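You operate a simulated robot arm through the tools that you are given. There is no shell and no other tool. Be economical: measure what you need, move in short steps, check, and stop when the job is done.

You are at the controls of a simulated robot arm. One attempt, no reset.

JOB
Clean and grease the seal of the grey port lid.
Fine: rub the dirt off with the white block first; block and brush go back, and the tin is shut. Set down upright: rubbing block. A coat counts when it lies all over at full strength: go over it till it gets no stronger. What is to be rubbed or washed off counts as gone when no trace of it is left.

Only the result counts: the job must be done as asked and must still hold three seconds after the hand-in. Knocking over, shifting, dropping, spilling or breaking anything else fails it. A push-on lid holds only when it is set on centred and level and pressed home; a screw cap is set on level and turned clockwise until tight.

ROBOT AND FRAMES
A 7-joint arm with a two-finger parallel gripper on a trunk, on a base that drives. Base frame: it is fixed to the floor where the robot stands at the start and does not move with it; the origin is under the middle of the robot, x ahead of it, y to its left, z up; the surface under the hand at the start is at about z = 55. Lengths are in cm, angles in rad, forces in N, time in s.
With the tool pointing down near the work surface it reaches from about 10 to 30 cm from the robot's upright axis, wherever it stands. Its first joint turns from -2.897 to 2.897 rad. Places, roughly: grease tin [30, 10, 60]; grease tin lid [40, 10, 60]; inside the tank grease brush holder [30, 0, 60]. Payload 1.57 kg.
The TCP is the grasp point between the finger pads, 3 cm short of the fingertips. In the tool frame z runs along the fingers and y along their closing line. The gripper opens to 8 cm. The fingers are 1.7 cm wide and 1.2 cm thick; the gripper's body (4 by 8.2 cm) begins 8 cm behind the TCP.
Orientation is that of the tool frame in the base frame, as a unit quaternion [x, y, z, w]. With the fingers straight down and closing along the base's y, the tool's x points along the base's -x, its y along +y and its z along -z.

CONTROLS
- The arm moves only by the tool send_rows. Its argument "moves" is text: rows parted by semicolons, each of 6 numbers parted by spaces: the shift along the tool's x, y, z in cm, then the turn, a rotation vector about the tool's x, y, z in rad. In form: dx dy dz rx ry rz; .... A call has 1 to 12 rows; each row is the pose to reach, as a shift and turn from the pose commanded when the call began, along the tool's axes at that moment. "claw" is the opening, from 0 (shut) to 1 (fully open), set as the call begins (left out, the last holds). Each row takes 0.2 s and may step no farther than 5 cm and 0.15 rad from the row before; otherwise, or with a gripper value out of range, the whole call is refused. A pose out of reach is approached as far as the arm can. The call stops where the force on the tool passes 40 N (or 10 N more than at its start, if that is more) or the arm is blocked; 0.2 s more then pass. Each finger travels about 7.2 cm/s and halts on what it meets, pressing with about 31 N; the grip force reading is that of the motor and also rises with nothing between the fingers. The clock runs only during rows and for 0.2 s after the last one: add rows that repeat a pose to give the fingers time. The reply holds the time, the measured pose of the TCP, the force on the tool along the base axes, the opening and the grip force, in the units named above and with some noise, with the torque about the TCP (base axes, N m) and any sound that the robot's microphone picked up.
- Cameras (640 x 400 px; columns grow to the right, rows downward): "scene" is now at [21.03, 3.4, 151.08]; the picture's right is [0.60, -0.80, 0.00], its down [-0.74, -0.56, -0.36] and it looks along [0.29, 0.22, -0.93] (base axes); focal length 295 px, centre (320, 200). "wrist" rides on the gripper at [7.2, -0.7, -12.2] in the tool frame; the picture's right is [0.09, 1.00, 0.00], its down [-0.84, 0.08, -0.54] and it looks along [-0.54, 0.05, 0.84] (tool axes); focal length 238 px, centre (320, 200). There is no depth. A picture from a camera that has moved, and an enlarged one, comes with that camera's place and axes in the base frame and with its lens. The place of the scene camera against the robot may be out by one fixed shift of up to 1.8 cm in any direction.
- camera(camera): a new picture of that camera. It takes no simulated time.
- slide_trunk(by): slides the trunk up (or, below 0, down) by that many cm; the arm and the scene camera ride with it, the base frame stays. It gives what a move gives, with no picture.
- drive_base(legs): drives the robot by 1 to 6 legs, each [ahead, left, turn to the left] in cm, cm and rad, along the robot's own axes; the way and the turn of a leg run together, so that a leg with both is an arc; at most 150 cm and 3.142 rad a leg. The arm and the cameras ride along, it lands a little off, and it stops where it bumps. It gives what a move gives.
- head_to(pan, tilt): turns the head with the scene camera to pan (to the left, within 1.501 rad either way) and tilt (down, from -0.506 to 1.204), counted from straight ahead of the robot. It gives what a move gives.
- close_up(camera, box): a new picture of the part [left, top, right, bottom] of that camera's present view, enlarged. It takes no simulated time.
- job_done(): hands the job in; it is judged then, once.

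Work in short steps. Places have to be worked out from the pictures, the camera data and where the tool is seen: move nearer, look again, correct. Check each grasp and each placing, and mend what went wrong. You have 120 turns and 98 pictures in all, those below and enlarged ones among them. Open the gripper and draw the arm clear of the work before you hand the job in, unless the task says otherwise; then end with one line.

The tools are called as name(argument=value, ...) on one line, values as JSON. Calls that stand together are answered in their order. send_rows: Moves the arm, as the interface text tells. Its arguments: {"type":"object","properties":{"moves":{"type":"string"},"claw":{"type":"number"}},"required":["moves"]} The other tools are called the same way: slide_trunk (by) slides the trunk up or down; drive_base (legs) drives the base; head_to (pan, tilt) turns the head that bears the scene camera; camera (camera) takes a picture; close_up (camera, box) takes an enlarged picture of a part of a camera's view; job_done () hands the job in.

At the start:

```text
time: 0.0
eef_pos: [22.02, 26.56, 94.89]
orientation: [0.0, 1.0, 0.0, 0.0]
ft_force: [1.1, 0.1, 0.0]
wrist_torque: [-0.01, 0.01, 0.0]
grip_width: 8.01
finger_force: 0.0
trunk travel left (down, up): [-75.8, 23.2]
robot x, y, heading: [0.01, -0.17, -0.003]
head pan, tilt: [0.646, 1.201]
```

scene: 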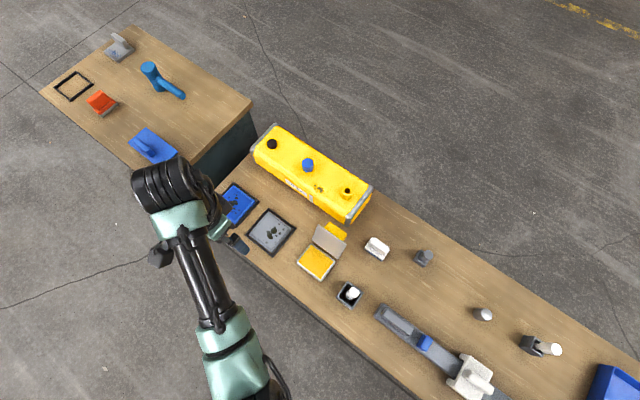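
wrist: 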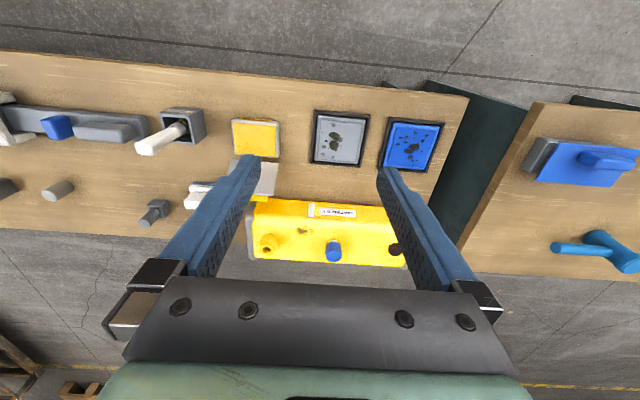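

I'll look closer at the work area first.

close_up(camera="scene", box=[200, 120, 400, 320])

close_up(camera="scene", box=[40, 20, 240, 170])

close_up(camera="scene", box=[320, 220, 640, 400])

```text
2.00 times, centred on (300, 220) of scene
camera zoom: at [21.03, 3.4, 151.08], right [0.6, -0.8, 0.0], down [-0.74, -0.56, -0.36], along [0.29, 0.22, -0.93], focal length 591 px, centre (360, 160)
```

zoom: 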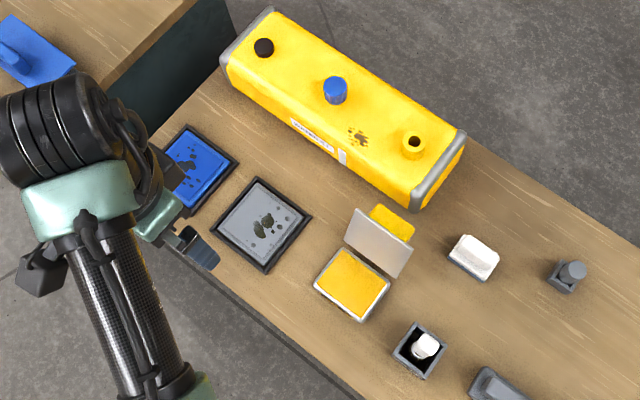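

```text
2.67 times, centred on (140, 95) of scene
camera zoom: at [21.03, 3.4, 151.08], right [0.6, -0.8, 0.0], down [-0.74, -0.56, -0.36], along [0.29, 0.22, -0.93], focal length 788 px, centre (800, 480)
```

zoom: 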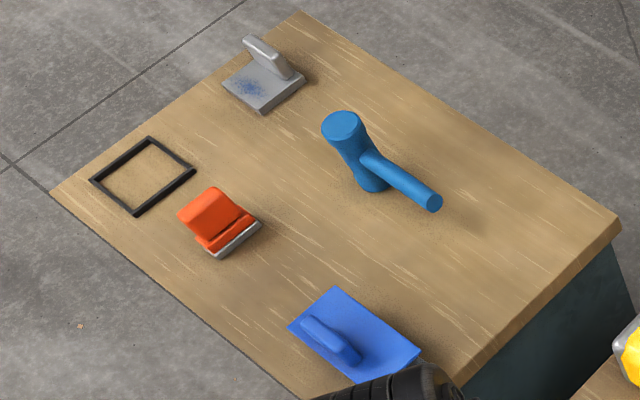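

```text
2.00 times, centred on (480, 310) of scene
camera zoom: at [21.03, 3.4, 151.08], right [0.6, -0.8, 0.0], down [-0.74, -0.56, -0.36], along [0.29, 0.22, -0.93], focal length 591 px, centre (0, -20)
```

zoom: 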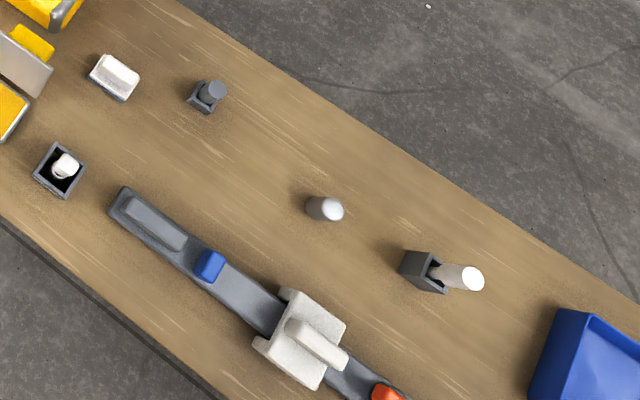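

I'll zoom with the wrist camera on the lids and tin.

close_up(camera="wrist", box=[140, 90, 300, 240])

close_up(camera="wrist", box=[290, 90, 450, 190])

head_to(pan=0.2, tilt=1.0)

camera(camera="scene")

```text
2.67 times, centred on (220, 165) of wrist
camera zoom: at [14.9, 25.84, 107.09], right [-0.09, 1.0, 0.0], down [0.84, 0.08, 0.54], along [0.54, 0.05, -0.84], focal length 636 px, centre (587, 293)
```

zoom: 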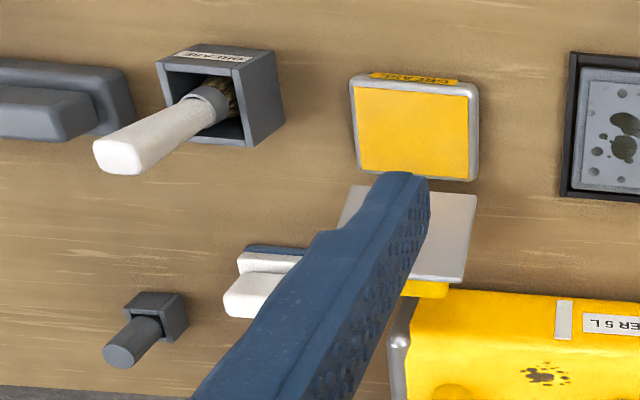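

```text
4.00 times, centred on (370, 140) of wrist
camera zoom: at [14.9, 25.84, 107.09], right [-0.09, 1.0, 0.0], down [0.84, 0.08, 0.54], along [0.54, 0.05, -0.84], focal length 953 px, centre (120, 440)
```

zoom: 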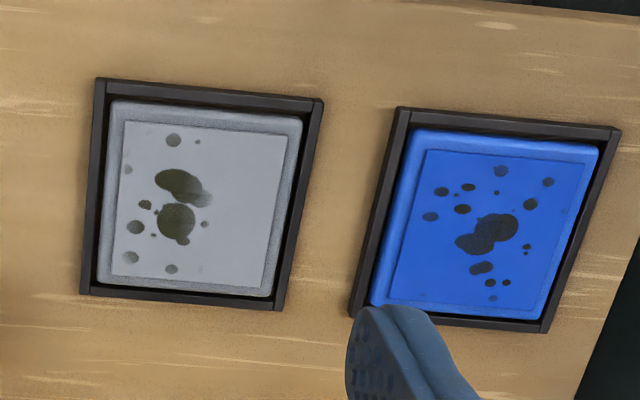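

```text
time: 0.9
eef_pos: [21.98, 26.44, 94.95]
orientation: [0.0, 1.0, 0.0, -0.001]
ft_force: [-0.2, -0.1, -0.7]
wrist_torque: [0.01, 0.01, 0.03]
grip_width: 7.98
finger_force: 0.1
trunk travel left (down, up): [-75.8, 23.2]
robot x, y, heading: [0.16, 0.04, -0.002]
head pan, tilt: [0.201, 1.0]
```

```text
90 pictures are left
camera scene: at [23.38, 1.44, 152.34], right [0.2, -0.98, 0.0], down [-0.82, -0.17, -0.54], along [0.53, 0.11, -0.84], focal length 295 px, centre (320, 200)
```

scene: 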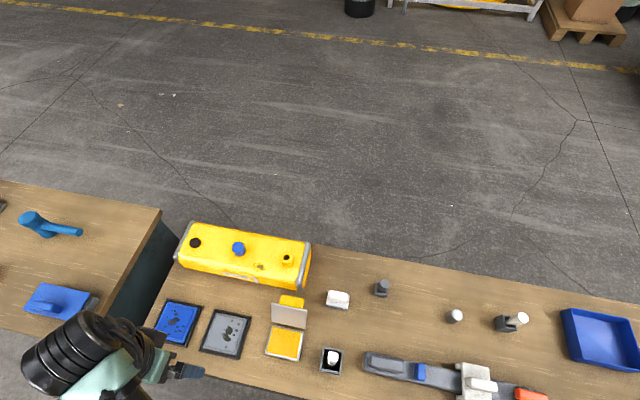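

The grey lid sits in a black tray with dirt spots on its inner face. I move over the tin/brush to look closer.

send_rows(moves="0 -4 2 0 0 0;0 -8 4 0 0 0;0 -12 6 0 0 0;1 -16 8 0 0 0;2 -19 11 0 0 0;2 -21 14 0 0 0")

camera(camera="wrist")

```text
time: 2.3
eef_pos: [19.94, 5.53, 80.8]
orientation: [0.001, 1.0, 0.0, 0.001]
ft_force: [0.5, 0.2, 0.1]
wrist_torque: [0.0, -0.01, -0.02]
grip_width: 7.96
finger_force: 0.1
trunk travel left (down, up): [-75.8, 23.2]
robot x, y, heading: [0.06, 0.03, 0.001]
head pan, tilt: [0.201, 1.0]
```

```text
89 pictures are left
camera wrist: at [12.87, 4.73, 93.03], right [-0.09, 1.0, 0.0], down [0.84, 0.08, 0.54], along [0.54, 0.05, -0.84], focal length 238 px, centre (320, 200)
```

wrist: 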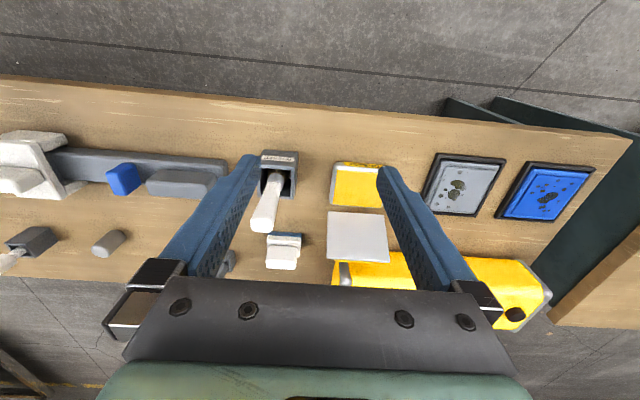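

Zoom on block, brush, tin and lid.

close_up(camera="wrist", box=[230, 140, 400, 290])

close_up(camera="scene", box=[200, 280, 400, 380])

```text
2.67 times, centred on (315, 215) of wrist
camera zoom: at [12.87, 4.73, 93.03], right [-0.09, 1.0, 0.0], down [0.84, 0.08, 0.54], along [0.54, 0.05, -0.84], focal length 636 px, centre (333, 160)
```

zoom: 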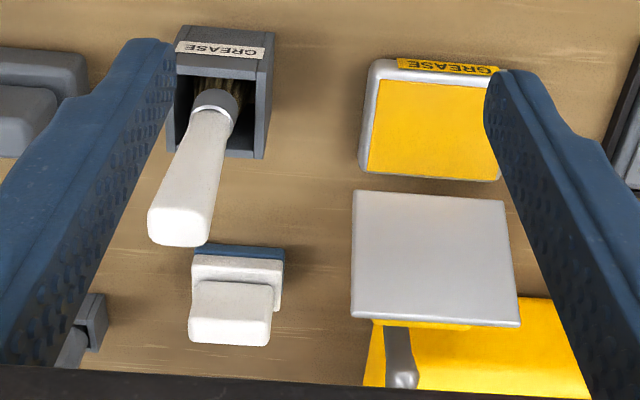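

```text
3.20 times, centred on (300, 330) of scene
camera zoom: at [23.4, 1.42, 152.34], right [0.2, -0.98, 0.0], down [-0.82, -0.17, -0.54], along [0.53, 0.11, -0.84], focal length 945 px, centre (384, -216)
```

zoom: 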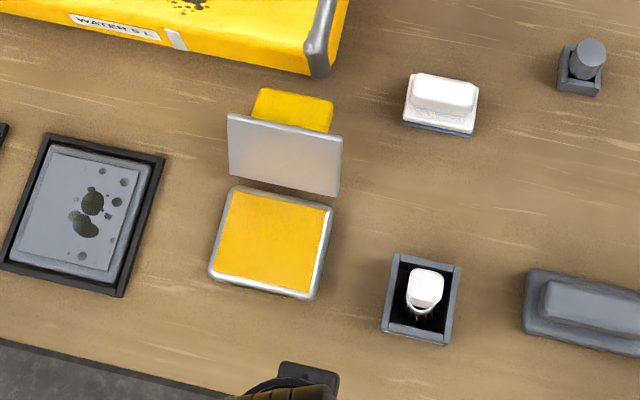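

The block handle runs along y, so I turn the gripper −90° to close along x, checking reach as I move ahead.

send_rows(moves="-1 0 0 0 0 -0.143;-2 0 0 0 0 -0.286;-4 0 0 0 0 -0.428;-6 0 0 0 0 -0.571;-8 0 0 0 0 -0.714;-10 0 0 0 0 -0.857;-10 0 0 0 0 -1.0;-10 0 0 0 0 -1.142;-10 0 0 0 0 -1.285;-10 0 0 0 0 -1.428;-10 0 0 0 0 -1.571")

camera(camera="scene")

camera(camera="wrist")

```text
time: 4.7
eef_pos: [30.09, 5.47, 80.9]
orientation: [0.708, -0.706, 0.0, 0.0]
ft_force: [0.3, 0.7, 0.2]
wrist_torque: [-0.01, 0.01, 0.01]
grip_width: 8.01
finger_force: 0.0
trunk travel left (down, up): [-75.8, 23.2]
robot x, y, heading: [-0.09, -0.24, -0.003]
head pan, tilt: [0.201, 1.0]
```

```text
86 pictures are left
camera scene: at [23.39, 1.43, 152.34], right [0.2, -0.98, 0.0], down [-0.82, -0.17, -0.54], along [0.53, 0.11, -0.84], focal length 295 px, centre (320, 200)
```

scene: 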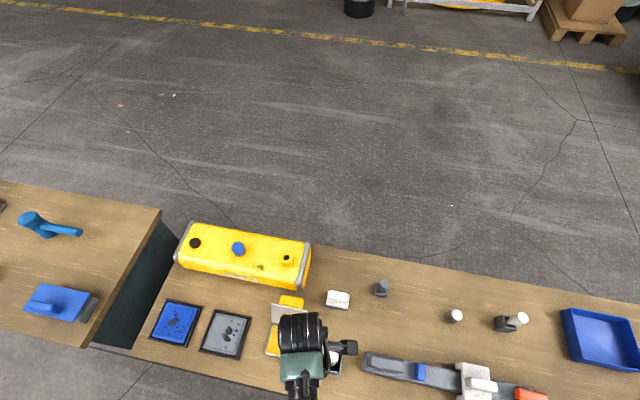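

```text
85 pictures are left
camera wrist: at [30.79, -1.64, 93.06], right [-1.0, -0.1, 0.0], down [-0.08, 0.84, 0.54], along [-0.05, 0.54, -0.84], focal length 238 px, centre (320, 200)
```

wrist: 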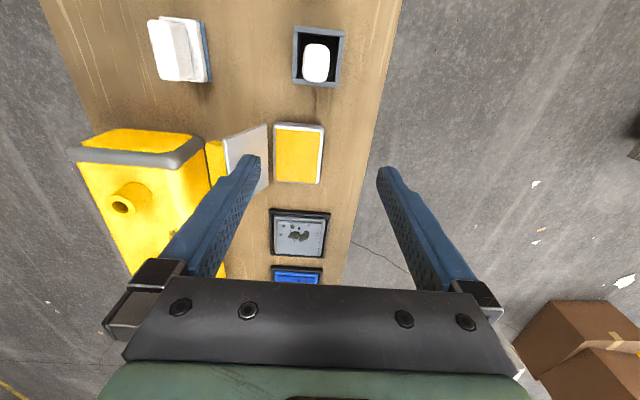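

Zoom on the lid's side view.

close_up(camera="wrist", box=[180, 110, 340, 210])

close_up(camera="wrist", box=[130, 0, 360, 110])

```text
4.00 times, centred on (260, 160) of wrist
camera zoom: at [30.79, -1.64, 93.06], right [-1.0, -0.1, 0.0], down [-0.08, 0.84, 0.54], along [-0.05, 0.54, -0.84], focal length 953 px, centre (560, 360)
```

zoom: 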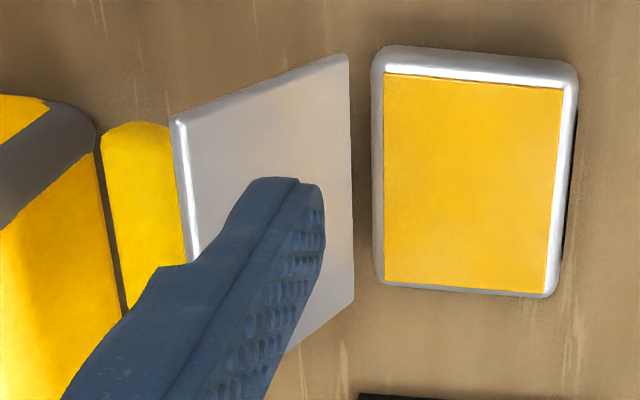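

```text
2.78 times, centred on (245, 55) of wrist
camera zoom: at [30.79, -1.64, 93.06], right [-1.0, -0.1, 0.0], down [-0.08, 0.84, 0.54], along [-0.05, 0.54, -0.84], focal length 663 px, centre (529, 604)
```

zoom: 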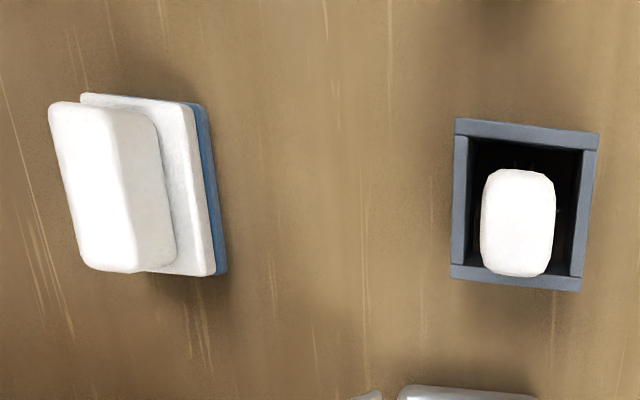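

Lid appears hinged-like behind the tin, bottom edge at z≈58. Now test reach towards the block at about (48.6, 0.5).

send_rows(moves="1 -4 0 0 0 0;2 -8 0 0 0 0;4 -12 0 0 0 0;5 -16 0 0 0 0;5 -18 0 0 0 0;5 -18 0 0 0 0")

```text
time: 6.1
eef_pos: [48.01, 0.36, 81.13]
orientation: [0.707, -0.707, 0.0, 0.0]
ft_force: [-0.6, 0.0, 0.7]
wrist_torque: [0.0, -0.01, 0.0]
grip_width: 8.03
finger_force: 0.1
trunk travel left (down, up): [-75.8, 23.2]
robot x, y, heading: [-0.03, 0.41, 0.002]
head pan, tilt: [0.201, 1.0]
```

Reach is fine at this height. Descend to z≈68 and look.

send_rows(moves="0 0 4 0 0 0;0 0 8 0 0 0;0 0 12 0 0 0;0 0 12 0 0 0")

camera(camera="wrist")

camera(camera="scene")

```text
time: 7.1
eef_pos: [46.85, 0.59, 71.44]
orientation: [-0.706, 0.708, -0.002, 0.001]
ft_force: [0.6, -0.1, -0.1]
wrist_torque: [-0.01, -0.02, 0.01]
grip_width: 7.99
finger_force: 0.0
out of reach, approached as far as the arm can: row 3, 4
trunk travel left (down, up): [-75.8, 23.2]
robot x, y, heading: [0.13, -0.25, 0.002]
head pan, tilt: [0.201, 1.0]
```

```text
82 pictures are left
camera wrist: at [47.41, -6.72, 83.48], right [-1.0, -0.09, 0.0], down [-0.08, 0.84, 0.54], along [-0.05, 0.54, -0.84], focal length 238 px, centre (320, 200)
```

wrist: 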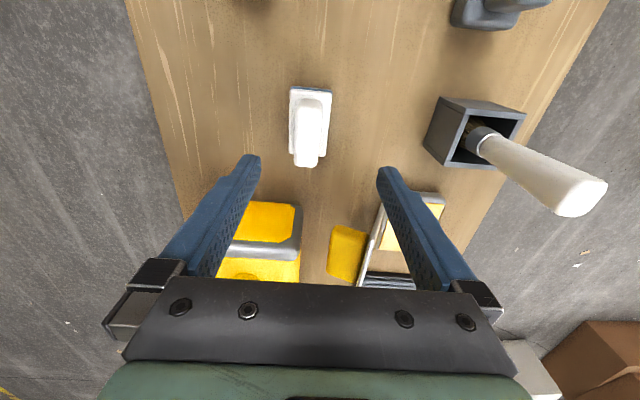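

```text
81 pictures are left
camera scene: at [23.39, 1.44, 152.34], right [0.2, -0.98, 0.0], down [-0.82, -0.17, -0.54], along [0.53, 0.11, -0.84], focal length 295 px, centre (320, 200)
```

scene: 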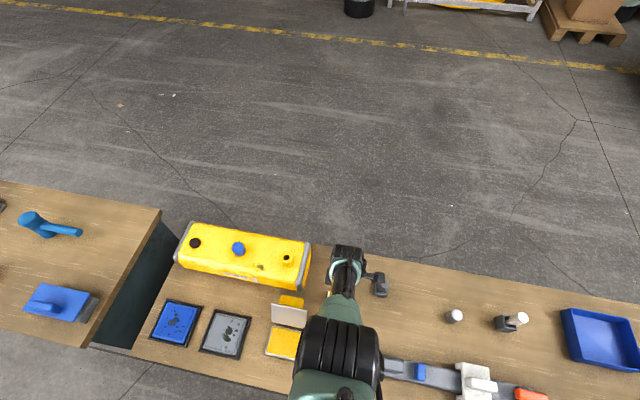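

Out of reach at this trunk height. Raise the hand, then lower the trunk by 15.

send_rows(moves="0 0 -5 0 0 0;0 0 -10 0 0 0;0 0 -13 0 0 0;0 0 -13 0 0 0")

slide_trunk(by=-16)

```text
time: 8.1
eef_pos: [53.56, 0.29, 79.19]
orientation: [0.707, -0.707, 0.0, 0.001]
ft_force: [0.0, 0.4, -0.4]
wrist_torque: [-0.01, 0.02, 0.0]
grip_width: 8.01
finger_force: 0.0
out of reach, approached as far as the arm can: row 1, 2, 3, 4
trunk travel left (down, up): [-75.8, 23.2]
robot x, y, heading: [-0.12, -0.21, -0.001]
head pan, tilt: [0.201, 1.0]
```

```text
time: 9.6
eef_pos: [53.95, 0.34, 65.3]
orientation: [-0.707, 0.707, 0.002, -0.002]
ft_force: [-3.3, -0.5, 14.3]
wrist_torque: [-0.02, 0.78, 0.04]
grip_width: 8.0
finger_force: 0.0
trunk travel left (down, up): [-61.5, 37.5]
robot x, y, heading: [-0.13, 0.33, 0.004]
head pan, tilt: [0.201, 1.0]
stopped: the force on the tool passed its limit at 52 N (the readings are from after the stop); the commanded pose is now the measured one
```

Something was contacted; look before moving.

camera(camera="wrist")

camera(camera="scene")

```text
80 pictures are left
camera wrist: at [54.6, -6.86, 77.45], right [-1.0, -0.09, 0.0], down [-0.08, 0.84, 0.54], along [-0.05, 0.54, -0.84], focal length 238 px, centre (320, 200)
```

wrist: 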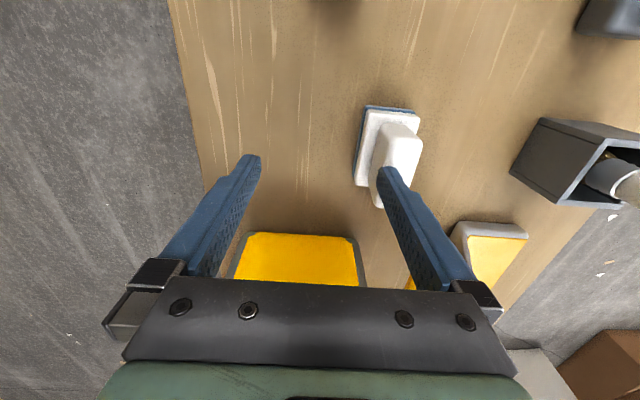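

```text
79 pictures are left
camera scene: at [23.28, 1.42, 137.99], right [0.2, -0.98, 0.0], down [-0.82, -0.17, -0.54], along [0.53, 0.11, -0.84], focal length 295 px, centre (320, 200)
```

scene: 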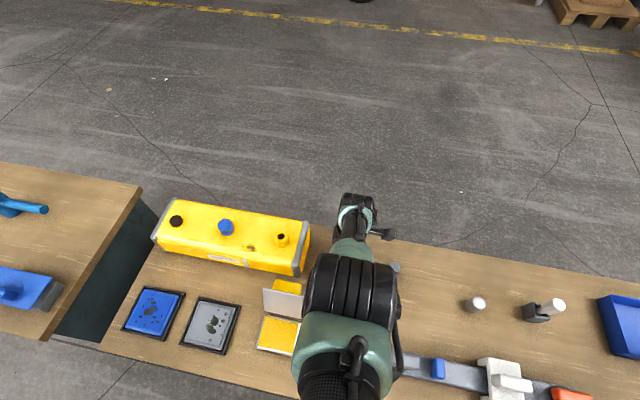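

The near finger pressed on top of the handle (top ≈ z 62). I raise the trunk by 4.

slide_trunk(by=4)

send_rows(moves="0 1 0 0 0 0;0 3 0 0 0 0;0 5 0 0 0 0;0 5 0 0 0 0")

close_up(camera="wrist", box=[220, 80, 420, 230])

```text
time: 10.4
eef_pos: [53.8, 0.3, 69.15]
orientation: [-0.707, 0.707, 0.001, -0.001]
ft_force: [0.9, 0.7, 0.9]
wrist_torque: [-0.02, 0.02, 0.02]
grip_width: 8.02
finger_force: 0.0
trunk travel left (down, up): [-65.5, 33.5]
robot x, y, heading: [-0.13, 0.0, -0.002]
head pan, tilt: [0.201, 1.0]
```

```text
time: 11.4
eef_pos: [51.95, 0.23, 66.84]
orientation: [-0.707, 0.707, 0.002, -0.001]
ft_force: [0.6, -0.3, -0.4]
wrist_torque: [0.02, 0.01, -0.03]
grip_width: 8.02
finger_force: 0.0
out of reach, approached as far as the arm can: row 1, 2, 3, 4
trunk travel left (down, up): [-65.5, 33.5]
robot x, y, heading: [0.37, 0.28, 0.003]
head pan, tilt: [0.201, 1.0]
```

```text
2.67 times, centred on (320, 155) of wrist
camera zoom: at [52.7, -7.02, 78.98], right [-1.0, -0.09, 0.0], down [-0.08, 0.84, 0.54], along [-0.05, 0.54, -0.84], focal length 636 px, centre (320, 320)
```

zoom: 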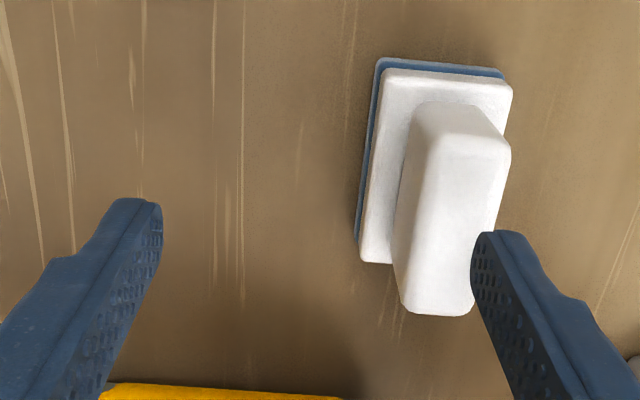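

The arm is in a poor configuration at its reach limit. I'll raise the trunk, pull the hand back, then drive the base closer.

slide_trunk(by=12)

send_rows(moves="0 3 -2 0 0 0;0 6 -4 0 0 0;0 10 -5 0 0 0;0 14 -5 0 0 0;0 18 -5 0 0 0;0 22 -5 0 0 0;0 22 -5 0 0 0")

```text
time: 12.9
eef_pos: [51.86, 0.18, 78.86]
orientation: [0.707, -0.707, -0.001, 0.001]
ft_force: [0.2, 0.4, 0.1]
wrist_torque: [0.0, 0.02, -0.03]
grip_width: 8.0
finger_force: 0.0
trunk travel left (down, up): [-77.5, 21.5]
robot x, y, heading: [-0.22, -0.13, 0.002]
head pan, tilt: [0.201, 1.0]
```

```text
time: 14.5
eef_pos: [41.88, -0.13, 69.19]
orientation: [-0.707, 0.707, 0.002, -0.001]
ft_force: [0.1, 0.2, -0.5]
wrist_torque: [0.02, -0.02, 0.01]
grip_width: 7.98
finger_force: 0.0
out of reach, approached as far as the arm can: row 1, 2, 3, 4, 5, 6, 7
trunk travel left (down, up): [-77.5, 21.5]
robot x, y, heading: [0.12, -0.03, 0.001]
head pan, tilt: [0.201, 1.0]
```

Try recovering the arm: move straight up in small steps.

send_rows(moves="0 1 -3 0 0 0;0 2 -6 0 0 0;0 3 -9 0 0 0;0 4 -12 0 0 0;0 5 -15 0 0 0;0 5 -15 0 0 0")

camera(camera="scene")

```text
time: 15.9
eef_pos: [48.16, 0.48, 74.81]
orientation: [-0.707, 0.707, 0.001, -0.001]
ft_force: [-0.4, -0.4, 0.7]
wrist_torque: [0.02, 0.02, -0.03]
grip_width: 8.01
finger_force: 0.1
out of reach, approached as far as the arm can: row 1, 2, 3, 4, 5, 6
trunk travel left (down, up): [-77.5, 21.5]
robot x, y, heading: [0.36, -0.04, -0.003]
head pan, tilt: [0.201, 1.0]
```

```text
77 pictures are left
camera scene: at [23.38, 1.42, 154.0], right [0.2, -0.98, 0.0], down [-0.82, -0.17, -0.54], along [0.53, 0.11, -0.84], focal length 295 px, centre (320, 200)
```

scene: 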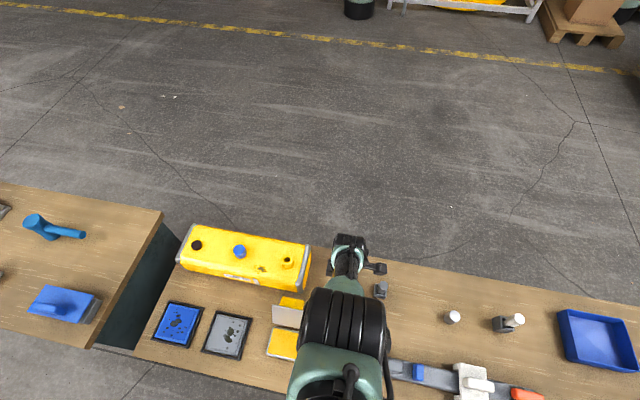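

The arm rides a limit curve; I try freeing it by tilting the fingers outward while lifting.

send_rows(moves="0 0 0 0.15 0 0;0 0 0 0.3 0 0;0 0 -3 0.45 0 0;0 2 -6 0.45 0 0;0 4 -9 0.45 0 0;0 6 -12 0.45 0 0;0 6 -12 0.45 0 0")

```text
time: 17.5
eef_pos: [53.58, 1.23, 73.0]
orientation: [-0.69, 0.69, -0.156, 0.156]
ft_force: [0.3, 0.5, 1.2]
wrist_torque: [0.02, -0.03, 0.01]
grip_width: 8.0
finger_force: 0.1
out of reach, approached as far as the arm can: row 1, 2, 3, 4, 5, 6, 7
trunk travel left (down, up): [-77.5, 21.5]
robot x, y, heading: [0.08, -0.11, -0.002]
head pan, tilt: [0.201, 1.0]
```

Tilt back and the other way to see which limit binds.

send_rows(moves="0 0 0 -0.15 0 0;0 0 0 -0.3 0 0;0 0 -2 -0.45 0 0;0 0 -3 -0.6 0 0;0 0 -4 -0.75 0 0;0 0 -5 -0.9 0 0;0 0 -5 -0.9 0 0")

camera(camera="scene")

```text
time: 19.1
eef_pos: [43.76, 0.72, 82.86]
orientation: [0.689, -0.689, -0.159, 0.159]
ft_force: [0.1, 0.2, 0.0]
wrist_torque: [0.02, 0.03, 0.0]
grip_width: 7.99
finger_force: 0.1
out of reach, approached as far as the arm can: row 1, 2, 3, 4, 5, 6, 7
trunk travel left (down, up): [-77.5, 21.5]
robot x, y, heading: [-0.37, 0.02, -0.0]
head pan, tilt: [0.201, 1.0]
```

```text
76 pictures are left
camera scene: at [23.35, 1.44, 154.01], right [0.2, -0.98, 0.0], down [-0.82, -0.17, -0.54], along [0.53, 0.11, -0.84], focal length 295 px, centre (320, 200)
```

scene: 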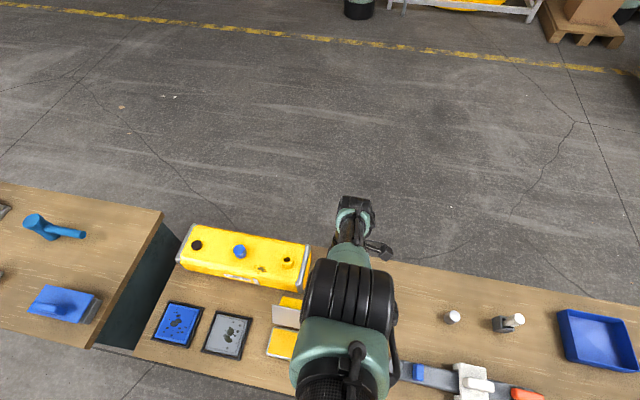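

The arm seems stuck fully stretched (shoulder ≈ (11,0,131), wrist reach ≈ 54). I try to break the singularity: command slightly outward, then inward.

send_rows(moves="0 -3 1 0 0 0;0 -6 2 0 0 0;0 -3 1 0 0 0;0 0 0 0 0 0;0 3 -1 0 0 0;0 6 -2 0 0 0;0 10 -3.3 0 0 0;0 14 -4.6 0 0 0;0 14 -4.6 0 0 0")

```text
time: 21.1
eef_pos: [44.11, 1.04, 83.8]
orientation: [0.689, -0.689, -0.16, 0.159]
ft_force: [-0.3, -0.3, 0.5]
wrist_torque: [0.0, -0.02, -0.05]
grip_width: 8.0
finger_force: 0.1
out of reach, approached as far as the arm can: row 1, 2, 3, 5, 6, 7, 8, 9
trunk travel left (down, up): [-77.5, 21.5]
robot x, y, heading: [0.15, -0.19, -0.004]
head pan, tilt: [0.201, 1.0]
```

Try a large inward+sideways command to force the elbow to bend.

send_rows(moves="-3 3 0 0.1 0 0;-6 6 -1 0.2 0 0;-9 9 -2 0.3 0 0;-12 12 -3 0.4 0 0;-15 15 -4 0.45 0 0;-18 18 -5 0.45 0 0;-20 22 -6 0.45 0 0;-20 26 -7 0.45 0 0;-20 30 -8 0.45 0 0;-20 34 -9 0.45 0 0;-20 34 -9 0.45 0 0")

```text
time: 23.5
eef_pos: [38.12, 43.7, 91.58]
orientation: [0.707, -0.707, -0.001, 0.001]
ft_force: [0.3, -0.3, 0.1]
wrist_torque: [0.02, -0.02, 0.03]
grip_width: 8.01
finger_force: 0.2
out of reach, approached as far as the arm can: row 1, 2, 3, 4, 5, 6, 7, 8, 9, 10, 11
trunk travel left (down, up): [-77.5, 21.5]
robot x, y, heading: [-0.12, 0.08, 0.003]
head pan, tilt: [0.201, 1.0]
```

Push the command well outward and hold, to see whether radius grows past the peak.

send_rows(moves="-2 -1.2 1 0 0 0;-4 -2.4 2 0 0 0;-6 -3.6 3 0 0 0;-8 -5 4 0 0 0;-12 -7 6 0 0 0;-12 -7 6 0 0 0;-12 -7 6 0 0 0")

send_rows(moves="2 1.2 -1 0 0 0;4 2.4 -2 0 0 0;6 3.6 -3 0 0 0;8 5 -4 0 0 0;12 7 -6 0 0 0;12 7 -6 0 0 0")

```text
time: 25.1
eef_pos: [36.71, 44.85, 91.46]
orientation: [0.708, -0.706, 0.0, 0.001]
ft_force: [0.0, -0.4, -0.8]
wrist_torque: [0.03, -0.02, 0.01]
grip_width: 7.99
finger_force: 0.1
out of reach, approached as far as the arm can: row 1, 2, 3, 4, 5, 6, 7
trunk travel left (down, up): [-77.5, 21.5]
robot x, y, heading: [-0.1, -0.08, -0.0]
head pan, tilt: [0.201, 1.0]
```

```text
time: 26.5
eef_pos: [37.45, 43.39, 90.41]
orientation: [0.707, -0.707, -0.002, 0.002]
ft_force: [-0.4, 0.7, 0.7]
wrist_torque: [0.01, 0.02, 0.01]
grip_width: 8.0
finger_force: 0.1
out of reach, approached as far as the arm can: row 1, 2, 3, 4, 5, 6
trunk travel left (down, up): [-77.5, 21.5]
robot x, y, heading: [-0.23, 0.08, -0.0]
head pan, tilt: [0.201, 1.0]
```

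Look at the arm to understand its configuration.

head_to(pan=0.7, tilt=0.9)

camera(camera="scene")

```text
time: 27.4
eef_pos: [37.41, 43.48, 90.41]
orientation: [0.707, -0.707, -0.001, 0.002]
ft_force: [0.4, -0.3, -0.1]
wrist_torque: [-0.01, 0.01, -0.01]
grip_width: 8.0
finger_force: 0.1
trunk travel left (down, up): [-77.5, 21.5]
robot x, y, heading: [-0.35, -0.13, 0.003]
head pan, tilt: [0.7, 0.901]
```

```text
75 pictures are left
camera scene: at [22.35, 4.89, 154.72], right [0.64, -0.77, 0.0], down [-0.6, -0.5, -0.62], along [0.48, 0.4, -0.78], focal length 295 px, centre (320, 200)
```

scene: 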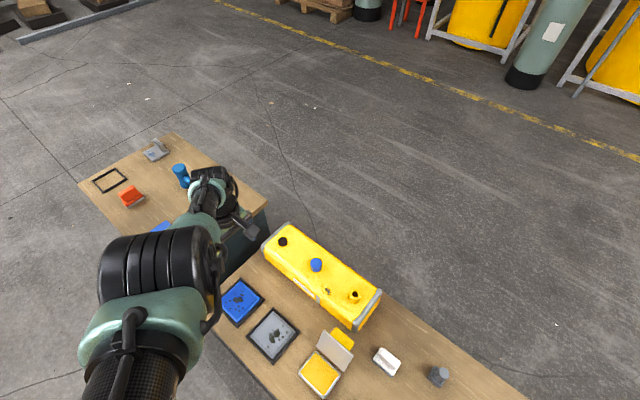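

Arm is straight past its stretch peak. Plan: swing back to y≈0 keeping outward commands, then sweep tangentially downward with an outward bias so the elbow passes the peak to the right branch.

send_rows(moves="3.5 -3.5 0 0 0 0;7 -7 0 0 0 0;10.5 -10 0 0 0 0;14.5 -13 0 0 0 0;18.5 -15.5 0 0 0 0;22.5 -18 0 0 0 0;27 -20 0 0 0 0;31.5 -22 0 0 0 0;36 -23 0 0 0 0;40 -23.5 0 0 0 0;43 -23.5 0 0 0 0;43 -23.5 0 0 0 0")

send_rows(moves="0 -2 2 0 0 0;0 -1 5 0 0 0;0 1 9 0 0 0;0 3 12 0 0 0;0 6 15 0 0 0;0 10 18 0 0 0;0 10 18 0 0 0")

```text
time: 30.0
eef_pos: [59.84, 0.76, 90.48]
orientation: [0.707, -0.707, -0.001, 0.001]
ft_force: [-0.2, -0.6, -0.3]
wrist_torque: [0.01, -0.02, -0.02]
grip_width: 8.0
finger_force: 0.1
out of reach, approached as far as the arm can: row 1, 6, 7, 8, 9, 10, 11, 12
trunk travel left (down, up): [-77.5, 21.5]
robot x, y, heading: [0.08, 0.31, -0.001]
head pan, tilt: [0.7, 0.901]
```

```text
time: 31.6
eef_pos: [49.3, 0.67, 75.75]
orientation: [-0.707, 0.707, 0.0, -0.001]
ft_force: [-0.6, -0.2, -0.6]
wrist_torque: [0.01, 0.01, -0.04]
grip_width: 8.01
finger_force: 0.0
out of reach, approached as far as the arm can: row 1, 2, 3, 4, 5, 6, 7
trunk travel left (down, up): [-77.5, 21.5]
robot x, y, heading: [-0.08, 0.2, -0.0]
head pan, tilt: [0.7, 0.901]
```

Rows 2–5 were reachable, so the arm does free itself. Now try inward.

send_rows(moves="0 1 0 0 0 0;0 2 -1 0 0 0;0 4 -3 0 0 0;0 6 -5 0 0 0;0 9 -7 0 0 0;0 12 -9 0 0 0;0 16 -9 0 0 0;0 16 -9 0 0 0")

```text
time: 33.4
eef_pos: [44.98, 1.77, 71.79]
orientation: [-0.707, 0.707, 0.002, -0.002]
ft_force: [-0.2, 0.2, 1.4]
wrist_torque: [0.0, 0.0, 0.02]
grip_width: 7.98
finger_force: 0.0
out of reach, approached as far as the arm can: row 1, 2, 3, 4, 5, 6, 7, 8
trunk travel left (down, up): [-77.5, 21.5]
robot x, y, heading: [0.04, 0.24, -0.006]
head pan, tilt: [0.7, 0.901]
```

Repeat what freed it: rise along the boundary to z≈90, then arc around with slowly shrinking radius.

send_rows(moves="0 -4 -3 0 0 0;0 -8 -6 0 0 0;0 -11 -10 0 0 0;0 -14 -14 0 0 0;0 -16 -18.5 0 0 0;0 -16 -18.5 0 0 0")

send_rows(moves="-3.5 -0.6 0 0 0 0;-7.8 0.4 0 0 0 0;-11.8 1.9 0 0 0 0;-15.7 3.7 0 0 0 0;-19.3 6 0 0 0 0;-22.4 8.7 0 0 0 0;-25.2 11.9 0 0 0 0;-27.5 15.3 0 0 0 0;-28.7 18.4 0 0 0 0;-28.5 21.7 0 0 0 0;-26.2 24 0 0 0 0")

```text
time: 34.8
eef_pos: [59.92, 1.31, 91.05]
orientation: [0.707, -0.707, -0.002, 0.001]
ft_force: [0.8, 0.3, 0.2]
wrist_torque: [0.01, 0.01, 0.0]
grip_width: 8.0
finger_force: 0.2
out of reach, approached as far as the arm can: row 1, 2, 3, 4, 5, 6
trunk travel left (down, up): [-77.5, 21.5]
robot x, y, heading: [-0.48, -0.06, -0.002]
head pan, tilt: [0.7, 0.901]
```

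```text
time: 37.2
eef_pos: [35.86, 27.72, 91.34]
orientation: [-0.707, 0.707, 0.001, -0.001]
ft_force: [-0.5, -0.1, 0.6]
wrist_torque: [0.02, -0.02, -0.02]
grip_width: 8.0
finger_force: 0.0
out of reach, approached as far as the arm can: row 1
trunk travel left (down, up): [-77.5, 21.5]
robot x, y, heading: [-0.21, 0.16, -0.001]
head pan, tilt: [0.7, 0.901]
```

Freed. Now stay inside reach: go to (44,0.5,91), then lower the trunk by 24.

send_rows(moves="4.5 -1 0 0 0 0;9 -2 0 0 0 0;13.5 -3 0 0 0 0;18 -4 0 0 0 0;22.5 -5 0 0 0 0;27 -7 0 0 0 0;27.2 -8 0 0 0 0;27.2 -8 0 0 0 0")

slide_trunk(by=-22)

camera(camera="wrist")

```text
time: 39.0
eef_pos: [44.17, 0.35, 91.14]
orientation: [-0.707, 0.708, 0.001, -0.002]
ft_force: [0.3, -0.4, -0.5]
wrist_torque: [-0.03, -0.01, 0.0]
grip_width: 7.98
finger_force: 0.0
trunk travel left (down, up): [-77.5, 21.5]
robot x, y, heading: [-0.21, 0.28, 0.001]
head pan, tilt: [0.7, 0.901]
```

```text
time: 41.4
eef_pos: [44.16, 0.31, 69.14]
orientation: [-0.707, 0.707, 0.002, -0.001]
ft_force: [0.6, 0.0, 0.1]
wrist_torque: [0.0, 0.0, 0.01]
grip_width: 8.01
finger_force: 0.0
trunk travel left (down, up): [-55.5, 43.5]
robot x, y, heading: [-0.23, -0.33, 0.002]
head pan, tilt: [0.7, 0.901]
```

```text
74 pictures are left
camera wrist: at [44.9, -6.9, 81.28], right [-1.0, -0.09, 0.0], down [-0.08, 0.84, 0.54], along [-0.05, 0.54, -0.84], focal length 238 px, centre (320, 200)
```

wrist: 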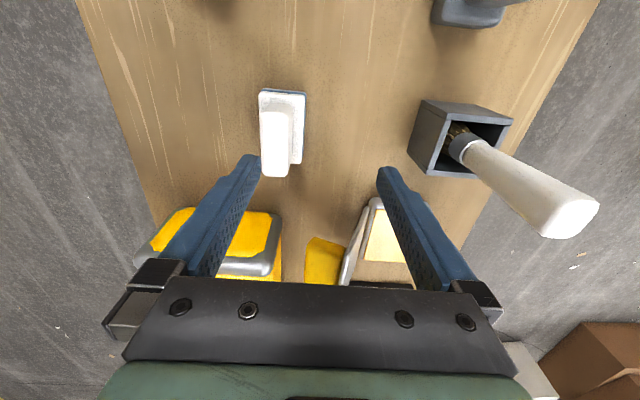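

Handle centre ≈ (48.1, 0.3), top ≈ z 62. Move over it and down to TCP z≈61.3.

send_rows(moves="0 -3.9 0 0 0 0;0 -3.9 2.5 0 0 0;0 -3.9 5 0 0 0;0 -3.9 7 0 0 0;0 -3.9 7.8 0 0 0;0 -3.9 7.8 0 0 0")

close_up(camera="wrist", box=[200, 50, 440, 250])

```text
time: 42.8
eef_pos: [48.13, 0.23, 61.33]
orientation: [-0.707, 0.707, 0.001, -0.002]
ft_force: [-1.4, -0.2, 0.2]
wrist_torque: [-0.03, -0.02, 0.02]
grip_width: 8.01
finger_force: 0.1
trunk travel left (down, up): [-55.5, 43.5]
robot x, y, heading: [-0.04, -0.12, -0.001]
head pan, tilt: [0.7, 0.901]
```

```text
2.00 times, centred on (320, 150) of wrist
camera zoom: at [48.85, -6.94, 73.42], right [-1.0, -0.09, 0.0], down [-0.08, 0.84, 0.54], along [-0.05, 0.54, -0.84], focal length 477 px, centre (320, 300)
```

zoom: 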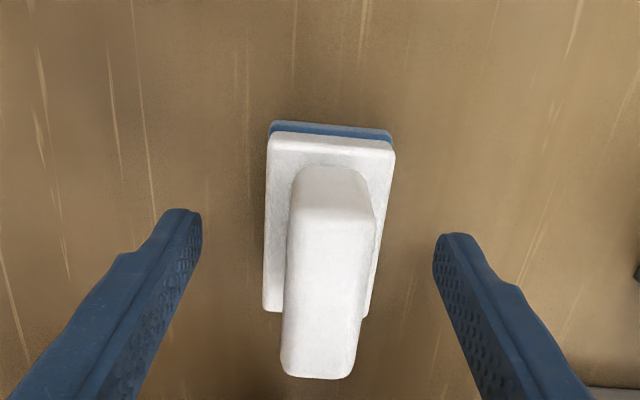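

Well centred; close the gripper.

send_rows(moves="0 0 0 0 0 0;0 0 0 0 0 0;0 0 0 0 0 0;0 0 0 0 0 0;0 0 0 0 0 0", claw=0)

```text
time: 44.0
eef_pos: [48.14, 0.37, 61.26]
orientation: [0.707, -0.707, -0.001, 0.002]
ft_force: [1.0, -0.1, 0.2]
wrist_torque: [0.0, -0.06, 0.02]
grip_width: 2.36
finger_force: 30.7
trunk travel left (down, up): [-55.5, 43.5]
robot x, y, heading: [0.3, -0.29, -0.003]
head pan, tilt: [0.7, 0.901]
```

Gripped (2.4 cm). Record home pose (48.14, 0.30, 61.26). Lift and look.

send_rows(moves="0 0 -2 0 0 0;0 0 -5 0 0 0;0 0 -9 0 0 0;0 0 -12 0 0 0;0 0 -12 0 0 0")

camera(camera="wrist")

```text
time: 45.2
eef_pos: [48.1, 0.28, 73.19]
orientation: [0.708, -0.707, -0.002, 0.002]
ft_force: [-0.3, 0.5, -0.7]
wrist_torque: [-0.02, 0.0, 0.01]
grip_width: 2.39
finger_force: 31.0
trunk travel left (down, up): [-55.5, 43.5]
robot x, y, heading: [-0.07, -0.04, -0.001]
head pan, tilt: [0.7, 0.901]
```

```text
72 pictures are left
camera wrist: at [48.74, -7.02, 85.29], right [-1.0, -0.09, 0.0], down [-0.07, 0.84, 0.54], along [-0.05, 0.54, -0.84], focal length 238 px, centre (320, 200)
```

wrist: 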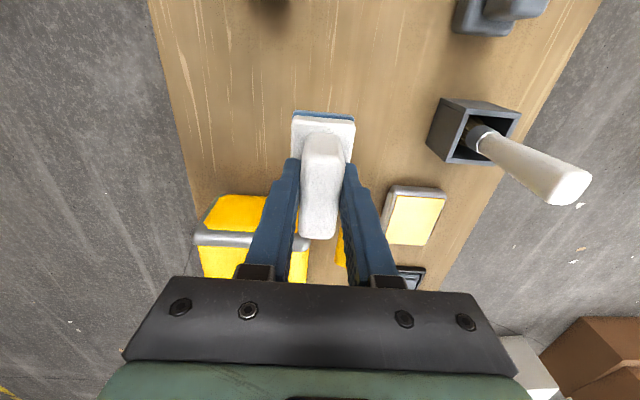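

Block held. Carry it to near the grey lid (32,20,77) to look at the lid.

send_rows(moves="0 2 -2 0 0 0;-2 6 -4 0 0 0;-5 9 -4 0 0 0;-8.5 12 -4 0 0 0;-12.5 14 -4 0 0 0;-16.5 16 -4 0 0 0;-19.7 16 -4 0 0 0;-19.7 16 -4 0 0 0")

close_up(camera="wrist", box=[180, 60, 460, 290])

```text
time: 47.0
eef_pos: [31.81, 20.25, 77.19]
orientation: [0.707, -0.707, -0.001, 0.001]
ft_force: [0.2, 0.0, -1.3]
wrist_torque: [0.01, 0.01, 0.01]
grip_width: 2.38
finger_force: 30.9
out of reach, approached as far as the arm can: row 2
trunk travel left (down, up): [-55.5, 43.5]
robot x, y, heading: [0.13, -0.12, 0.005]
head pan, tilt: [0.7, 0.901]
```

```text
1.74 times, centred on (320, 175) of wrist
camera zoom: at [32.63, 12.91, 89.32], right [-1.0, -0.09, 0.0], down [-0.07, 0.84, 0.54], along [-0.05, 0.54, -0.84], focal length 414 px, centre (320, 244)
```

zoom: 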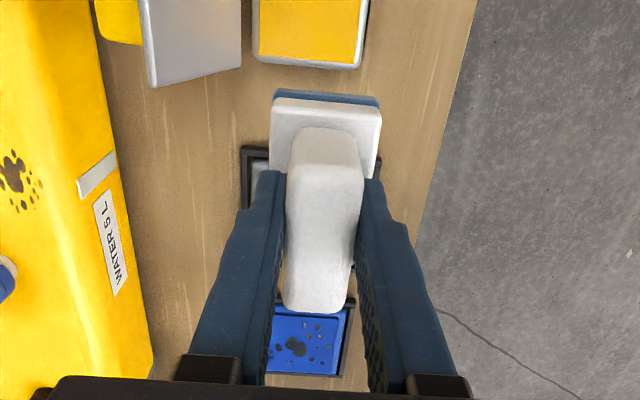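

Look at the grey lid from the scene camera, zoomed.

close_up(camera="scene", box=[180, 230, 380, 390])

```text
2.50 times, centred on (280, 310) of scene
camera zoom: at [22.34, 4.89, 132.72], right [0.64, -0.77, 0.0], down [-0.6, -0.5, -0.62], along [0.48, 0.4, -0.78], focal length 739 px, centre (420, -75)
```

zoom: 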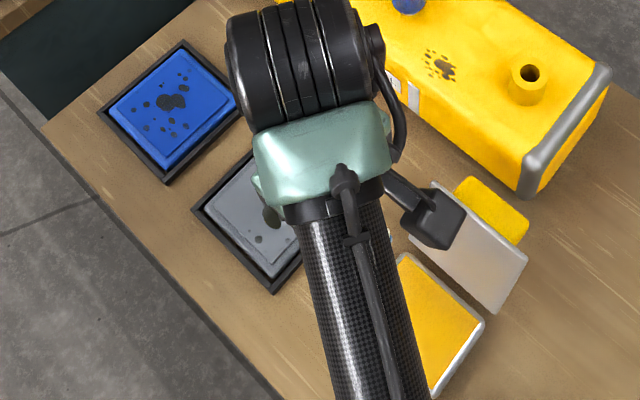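

Lid slab stands in the tray, its pad on top. Move over its centre (31.9, 31.5) and descend to z≈66.

send_rows(moves="-4 0 0 0 0 0;-8 0 2 0 0 0;-11.2 0 5 0 0 0;-11.2 0 9 0 0 0;-11.2 0 11.2 0 0 0;-11.2 0 11.2 0 0 0")

camera(camera="wrist")

```text
time: 48.4
eef_pos: [32.15, 31.46, 66.2]
orientation: [0.708, -0.707, -0.001, 0.001]
ft_force: [0.9, -0.1, -1.4]
wrist_torque: [0.01, -0.02, 0.0]
grip_width: 2.35
finger_force: 31.4
trunk travel left (down, up): [-55.5, 43.5]
robot x, y, heading: [0.28, -0.01, -0.001]
head pan, tilt: [0.7, 0.901]
```

```text
69 pictures are left
camera wrist: at [32.86, 24.17, 78.34], right [-1.0, -0.09, 0.0], down [-0.08, 0.84, 0.54], along [-0.05, 0.54, -0.84], focal length 238 px, centre (320, 200)
```

wrist: 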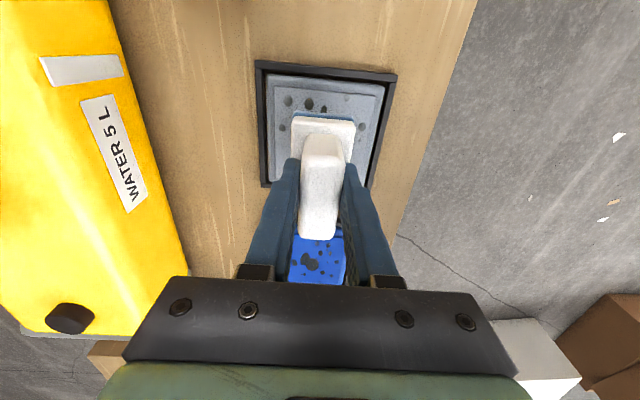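

Centred over the lid. Descend step by step until contact.

send_rows(moves="0 0 0.8 0 0 0;0 0 1.5 0 0 0;0 0 2 0 0 0;0 0 2.4 0 0 0;0 0 2.4 0 0 0")

```text
time: 49.6
eef_pos: [32.0, 31.23, 63.82]
orientation: [0.707, -0.707, -0.002, 0.002]
ft_force: [-0.5, 0.1, -0.8]
wrist_torque: [-0.01, 0.0, 0.0]
grip_width: 2.37
finger_force: 30.4
trunk travel left (down, up): [-55.5, 43.5]
robot x, y, heading: [-0.23, 0.54, -0.002]
head pan, tilt: [0.7, 0.901]
```

No contact yet; continue in finer steps.

send_rows(moves="0 0 0.3 0 0 0;0 0 0.5 0 0 0;0 0 0.5 0 0 0")

send_rows(moves="0 0 0.2 0 0 0;0 0 0.4 0 0 0;0 0 0.4 0 0 0")

```text
time: 50.4
eef_pos: [32.06, 31.16, 63.42]
orientation: [-0.706, 0.708, 0.003, -0.002]
ft_force: [-0.1, 0.2, -1.3]
wrist_torque: [0.01, -0.01, 0.02]
grip_width: 2.35
finger_force: 31.1
trunk travel left (down, up): [-55.5, 43.5]
robot x, y, heading: [-0.28, 0.3, 0.002]
head pan, tilt: [0.7, 0.901]
```

```text
time: 51.2
eef_pos: [32.09, 31.03, 62.82]
orientation: [-0.707, 0.707, 0.002, 0.0]
ft_force: [-0.2, 0.4, -0.3]
wrist_torque: [0.01, -0.01, 0.03]
grip_width: 2.39
finger_force: 31.2
trunk travel left (down, up): [-55.5, 43.5]
robot x, y, heading: [0.06, 0.12, 0.001]
head pan, tilt: [0.7, 0.901]
```

send_rows(moves="0 0 0.2 0 0 0;0 0 0.4 0 0 0;0 0 0.4 0 0 0")

send_rows(moves="0 0 0.2 0 0 0;0 0 0.3 0 0 0;0 0 0.3 0 0 0")

```text
time: 52.0
eef_pos: [32.17, 31.17, 62.82]
orientation: [0.707, -0.707, -0.002, -0.001]
ft_force: [-4.6, -3.1, 29.8]
wrist_torque: [0.01, 0.16, -0.01]
grip_width: 2.42
finger_force: 31.1
trunk travel left (down, up): [-55.5, 43.5]
robot x, y, heading: [0.15, 0.02, 0.003]
head pan, tilt: [0.7, 0.901]
```

```text
time: 52.8
eef_pos: [32.24, 31.26, 62.54]
orientation: [0.707, -0.707, -0.001, -0.002]
ft_force: [-3.9, -3.9, 20.5]
wrist_torque: [-0.27, 0.25, 0.03]
grip_width: 2.34
finger_force: 30.7
trunk travel left (down, up): [-55.5, 43.5]
robot x, y, heading: [-0.09, 0.06, -0.003]
head pan, tilt: [0.7, 0.901]
stopped in row 3: the force on the tool passed its limit at 41 N (the readings are from after the stop); the commanded pose is now the measured one
```

Contact at TCP ≈62.8. Ease slightly and rub in a raster across the pad.

send_rows(moves="0 0 -0.1 0 0 0;0 -2.4 -0.1 0 0 0;1.5 -2.4 -0.1 0 0 0;-1.5 -2.4 -0.1 0 0 0;-1.5 0 -0.1 0 0 0;1.5 0 -0.1 0 0 0;1.5 2.4 -0.1 0 0 0;-1.5 2.4 -0.1 0 0 0;-1.5 0 -0.1 0 0 0;1.5 0 -0.1 0 0 0;0 0 -0.1 0 0 0")

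```text
time: 54.7
eef_pos: [30.2, 32.94, 62.56]
orientation: [0.709, -0.706, -0.003, 0.0]
ft_force: [-3.1, -4.0, 15.8]
wrist_torque: [-0.35, -0.21, -0.07]
grip_width: 2.34
finger_force: 30.5
trunk travel left (down, up): [-55.5, 43.5]
robot x, y, heading: [0.11, -0.01, 0.002]
head pan, tilt: [0.7, 0.901]
stopped in row 9: the force on the tool passed its limit at 43 N (the readings are from after the stop); the commanded pose is now the measured one
```

Force slightly high; ease 0.2 and do another full raster.

send_rows(moves="0 0 -0.2 0 0 0;0 0.5 -0.2 0 0 0;3 0.5 -0.2 0 0 0;3 -0.7 -0.2 0 0 0;0 -0.7 -0.2 0 0 0;0 -1.9 -0.2 0 0 0;3 -1.9 -0.2 0 0 0;3 -3.1 -0.2 0 0 0;0 -3.1 -0.2 0 0 0;0 -4.2 -0.2 0 0 0;3 -4.2 -0.2 0 0 0;1.5 -4.2 -0.2 0 0 0")

send_rows(moves="0 0 -3 0 0 0;2 0 -7 0 0 0;6.5 2 -8 0 0 0;11 2 -10 0 0 0;11 2 -10 0 0 0")

camera(camera="wrist")

```text
time: 57.3
eef_pos: [34.41, 31.16, 62.54]
orientation: [0.708, -0.706, -0.002, 0.0]
ft_force: [1.0, -9.3, 26.7]
wrist_torque: [-0.04, -0.16, -0.01]
grip_width: 2.38
finger_force: 31.0
trunk travel left (down, up): [-55.5, 43.5]
robot x, y, heading: [-0.23, -0.08, -0.003]
head pan, tilt: [0.7, 0.901]
```

```text
refused: row 3 steps farther than a row can; nothing moved
```

```text
68 pictures are left
camera wrist: at [35.21, 23.85, 74.62], right [-1.0, -0.09, 0.0], down [-0.08, 0.84, 0.54], along [-0.05, 0.54, -0.84], focal length 238 px, centre (320, 200)
```

wrist: 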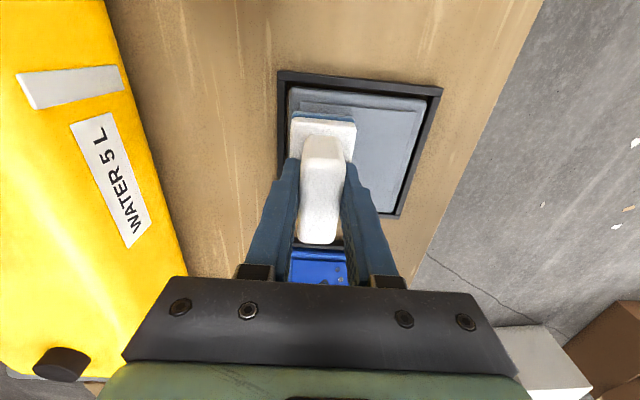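

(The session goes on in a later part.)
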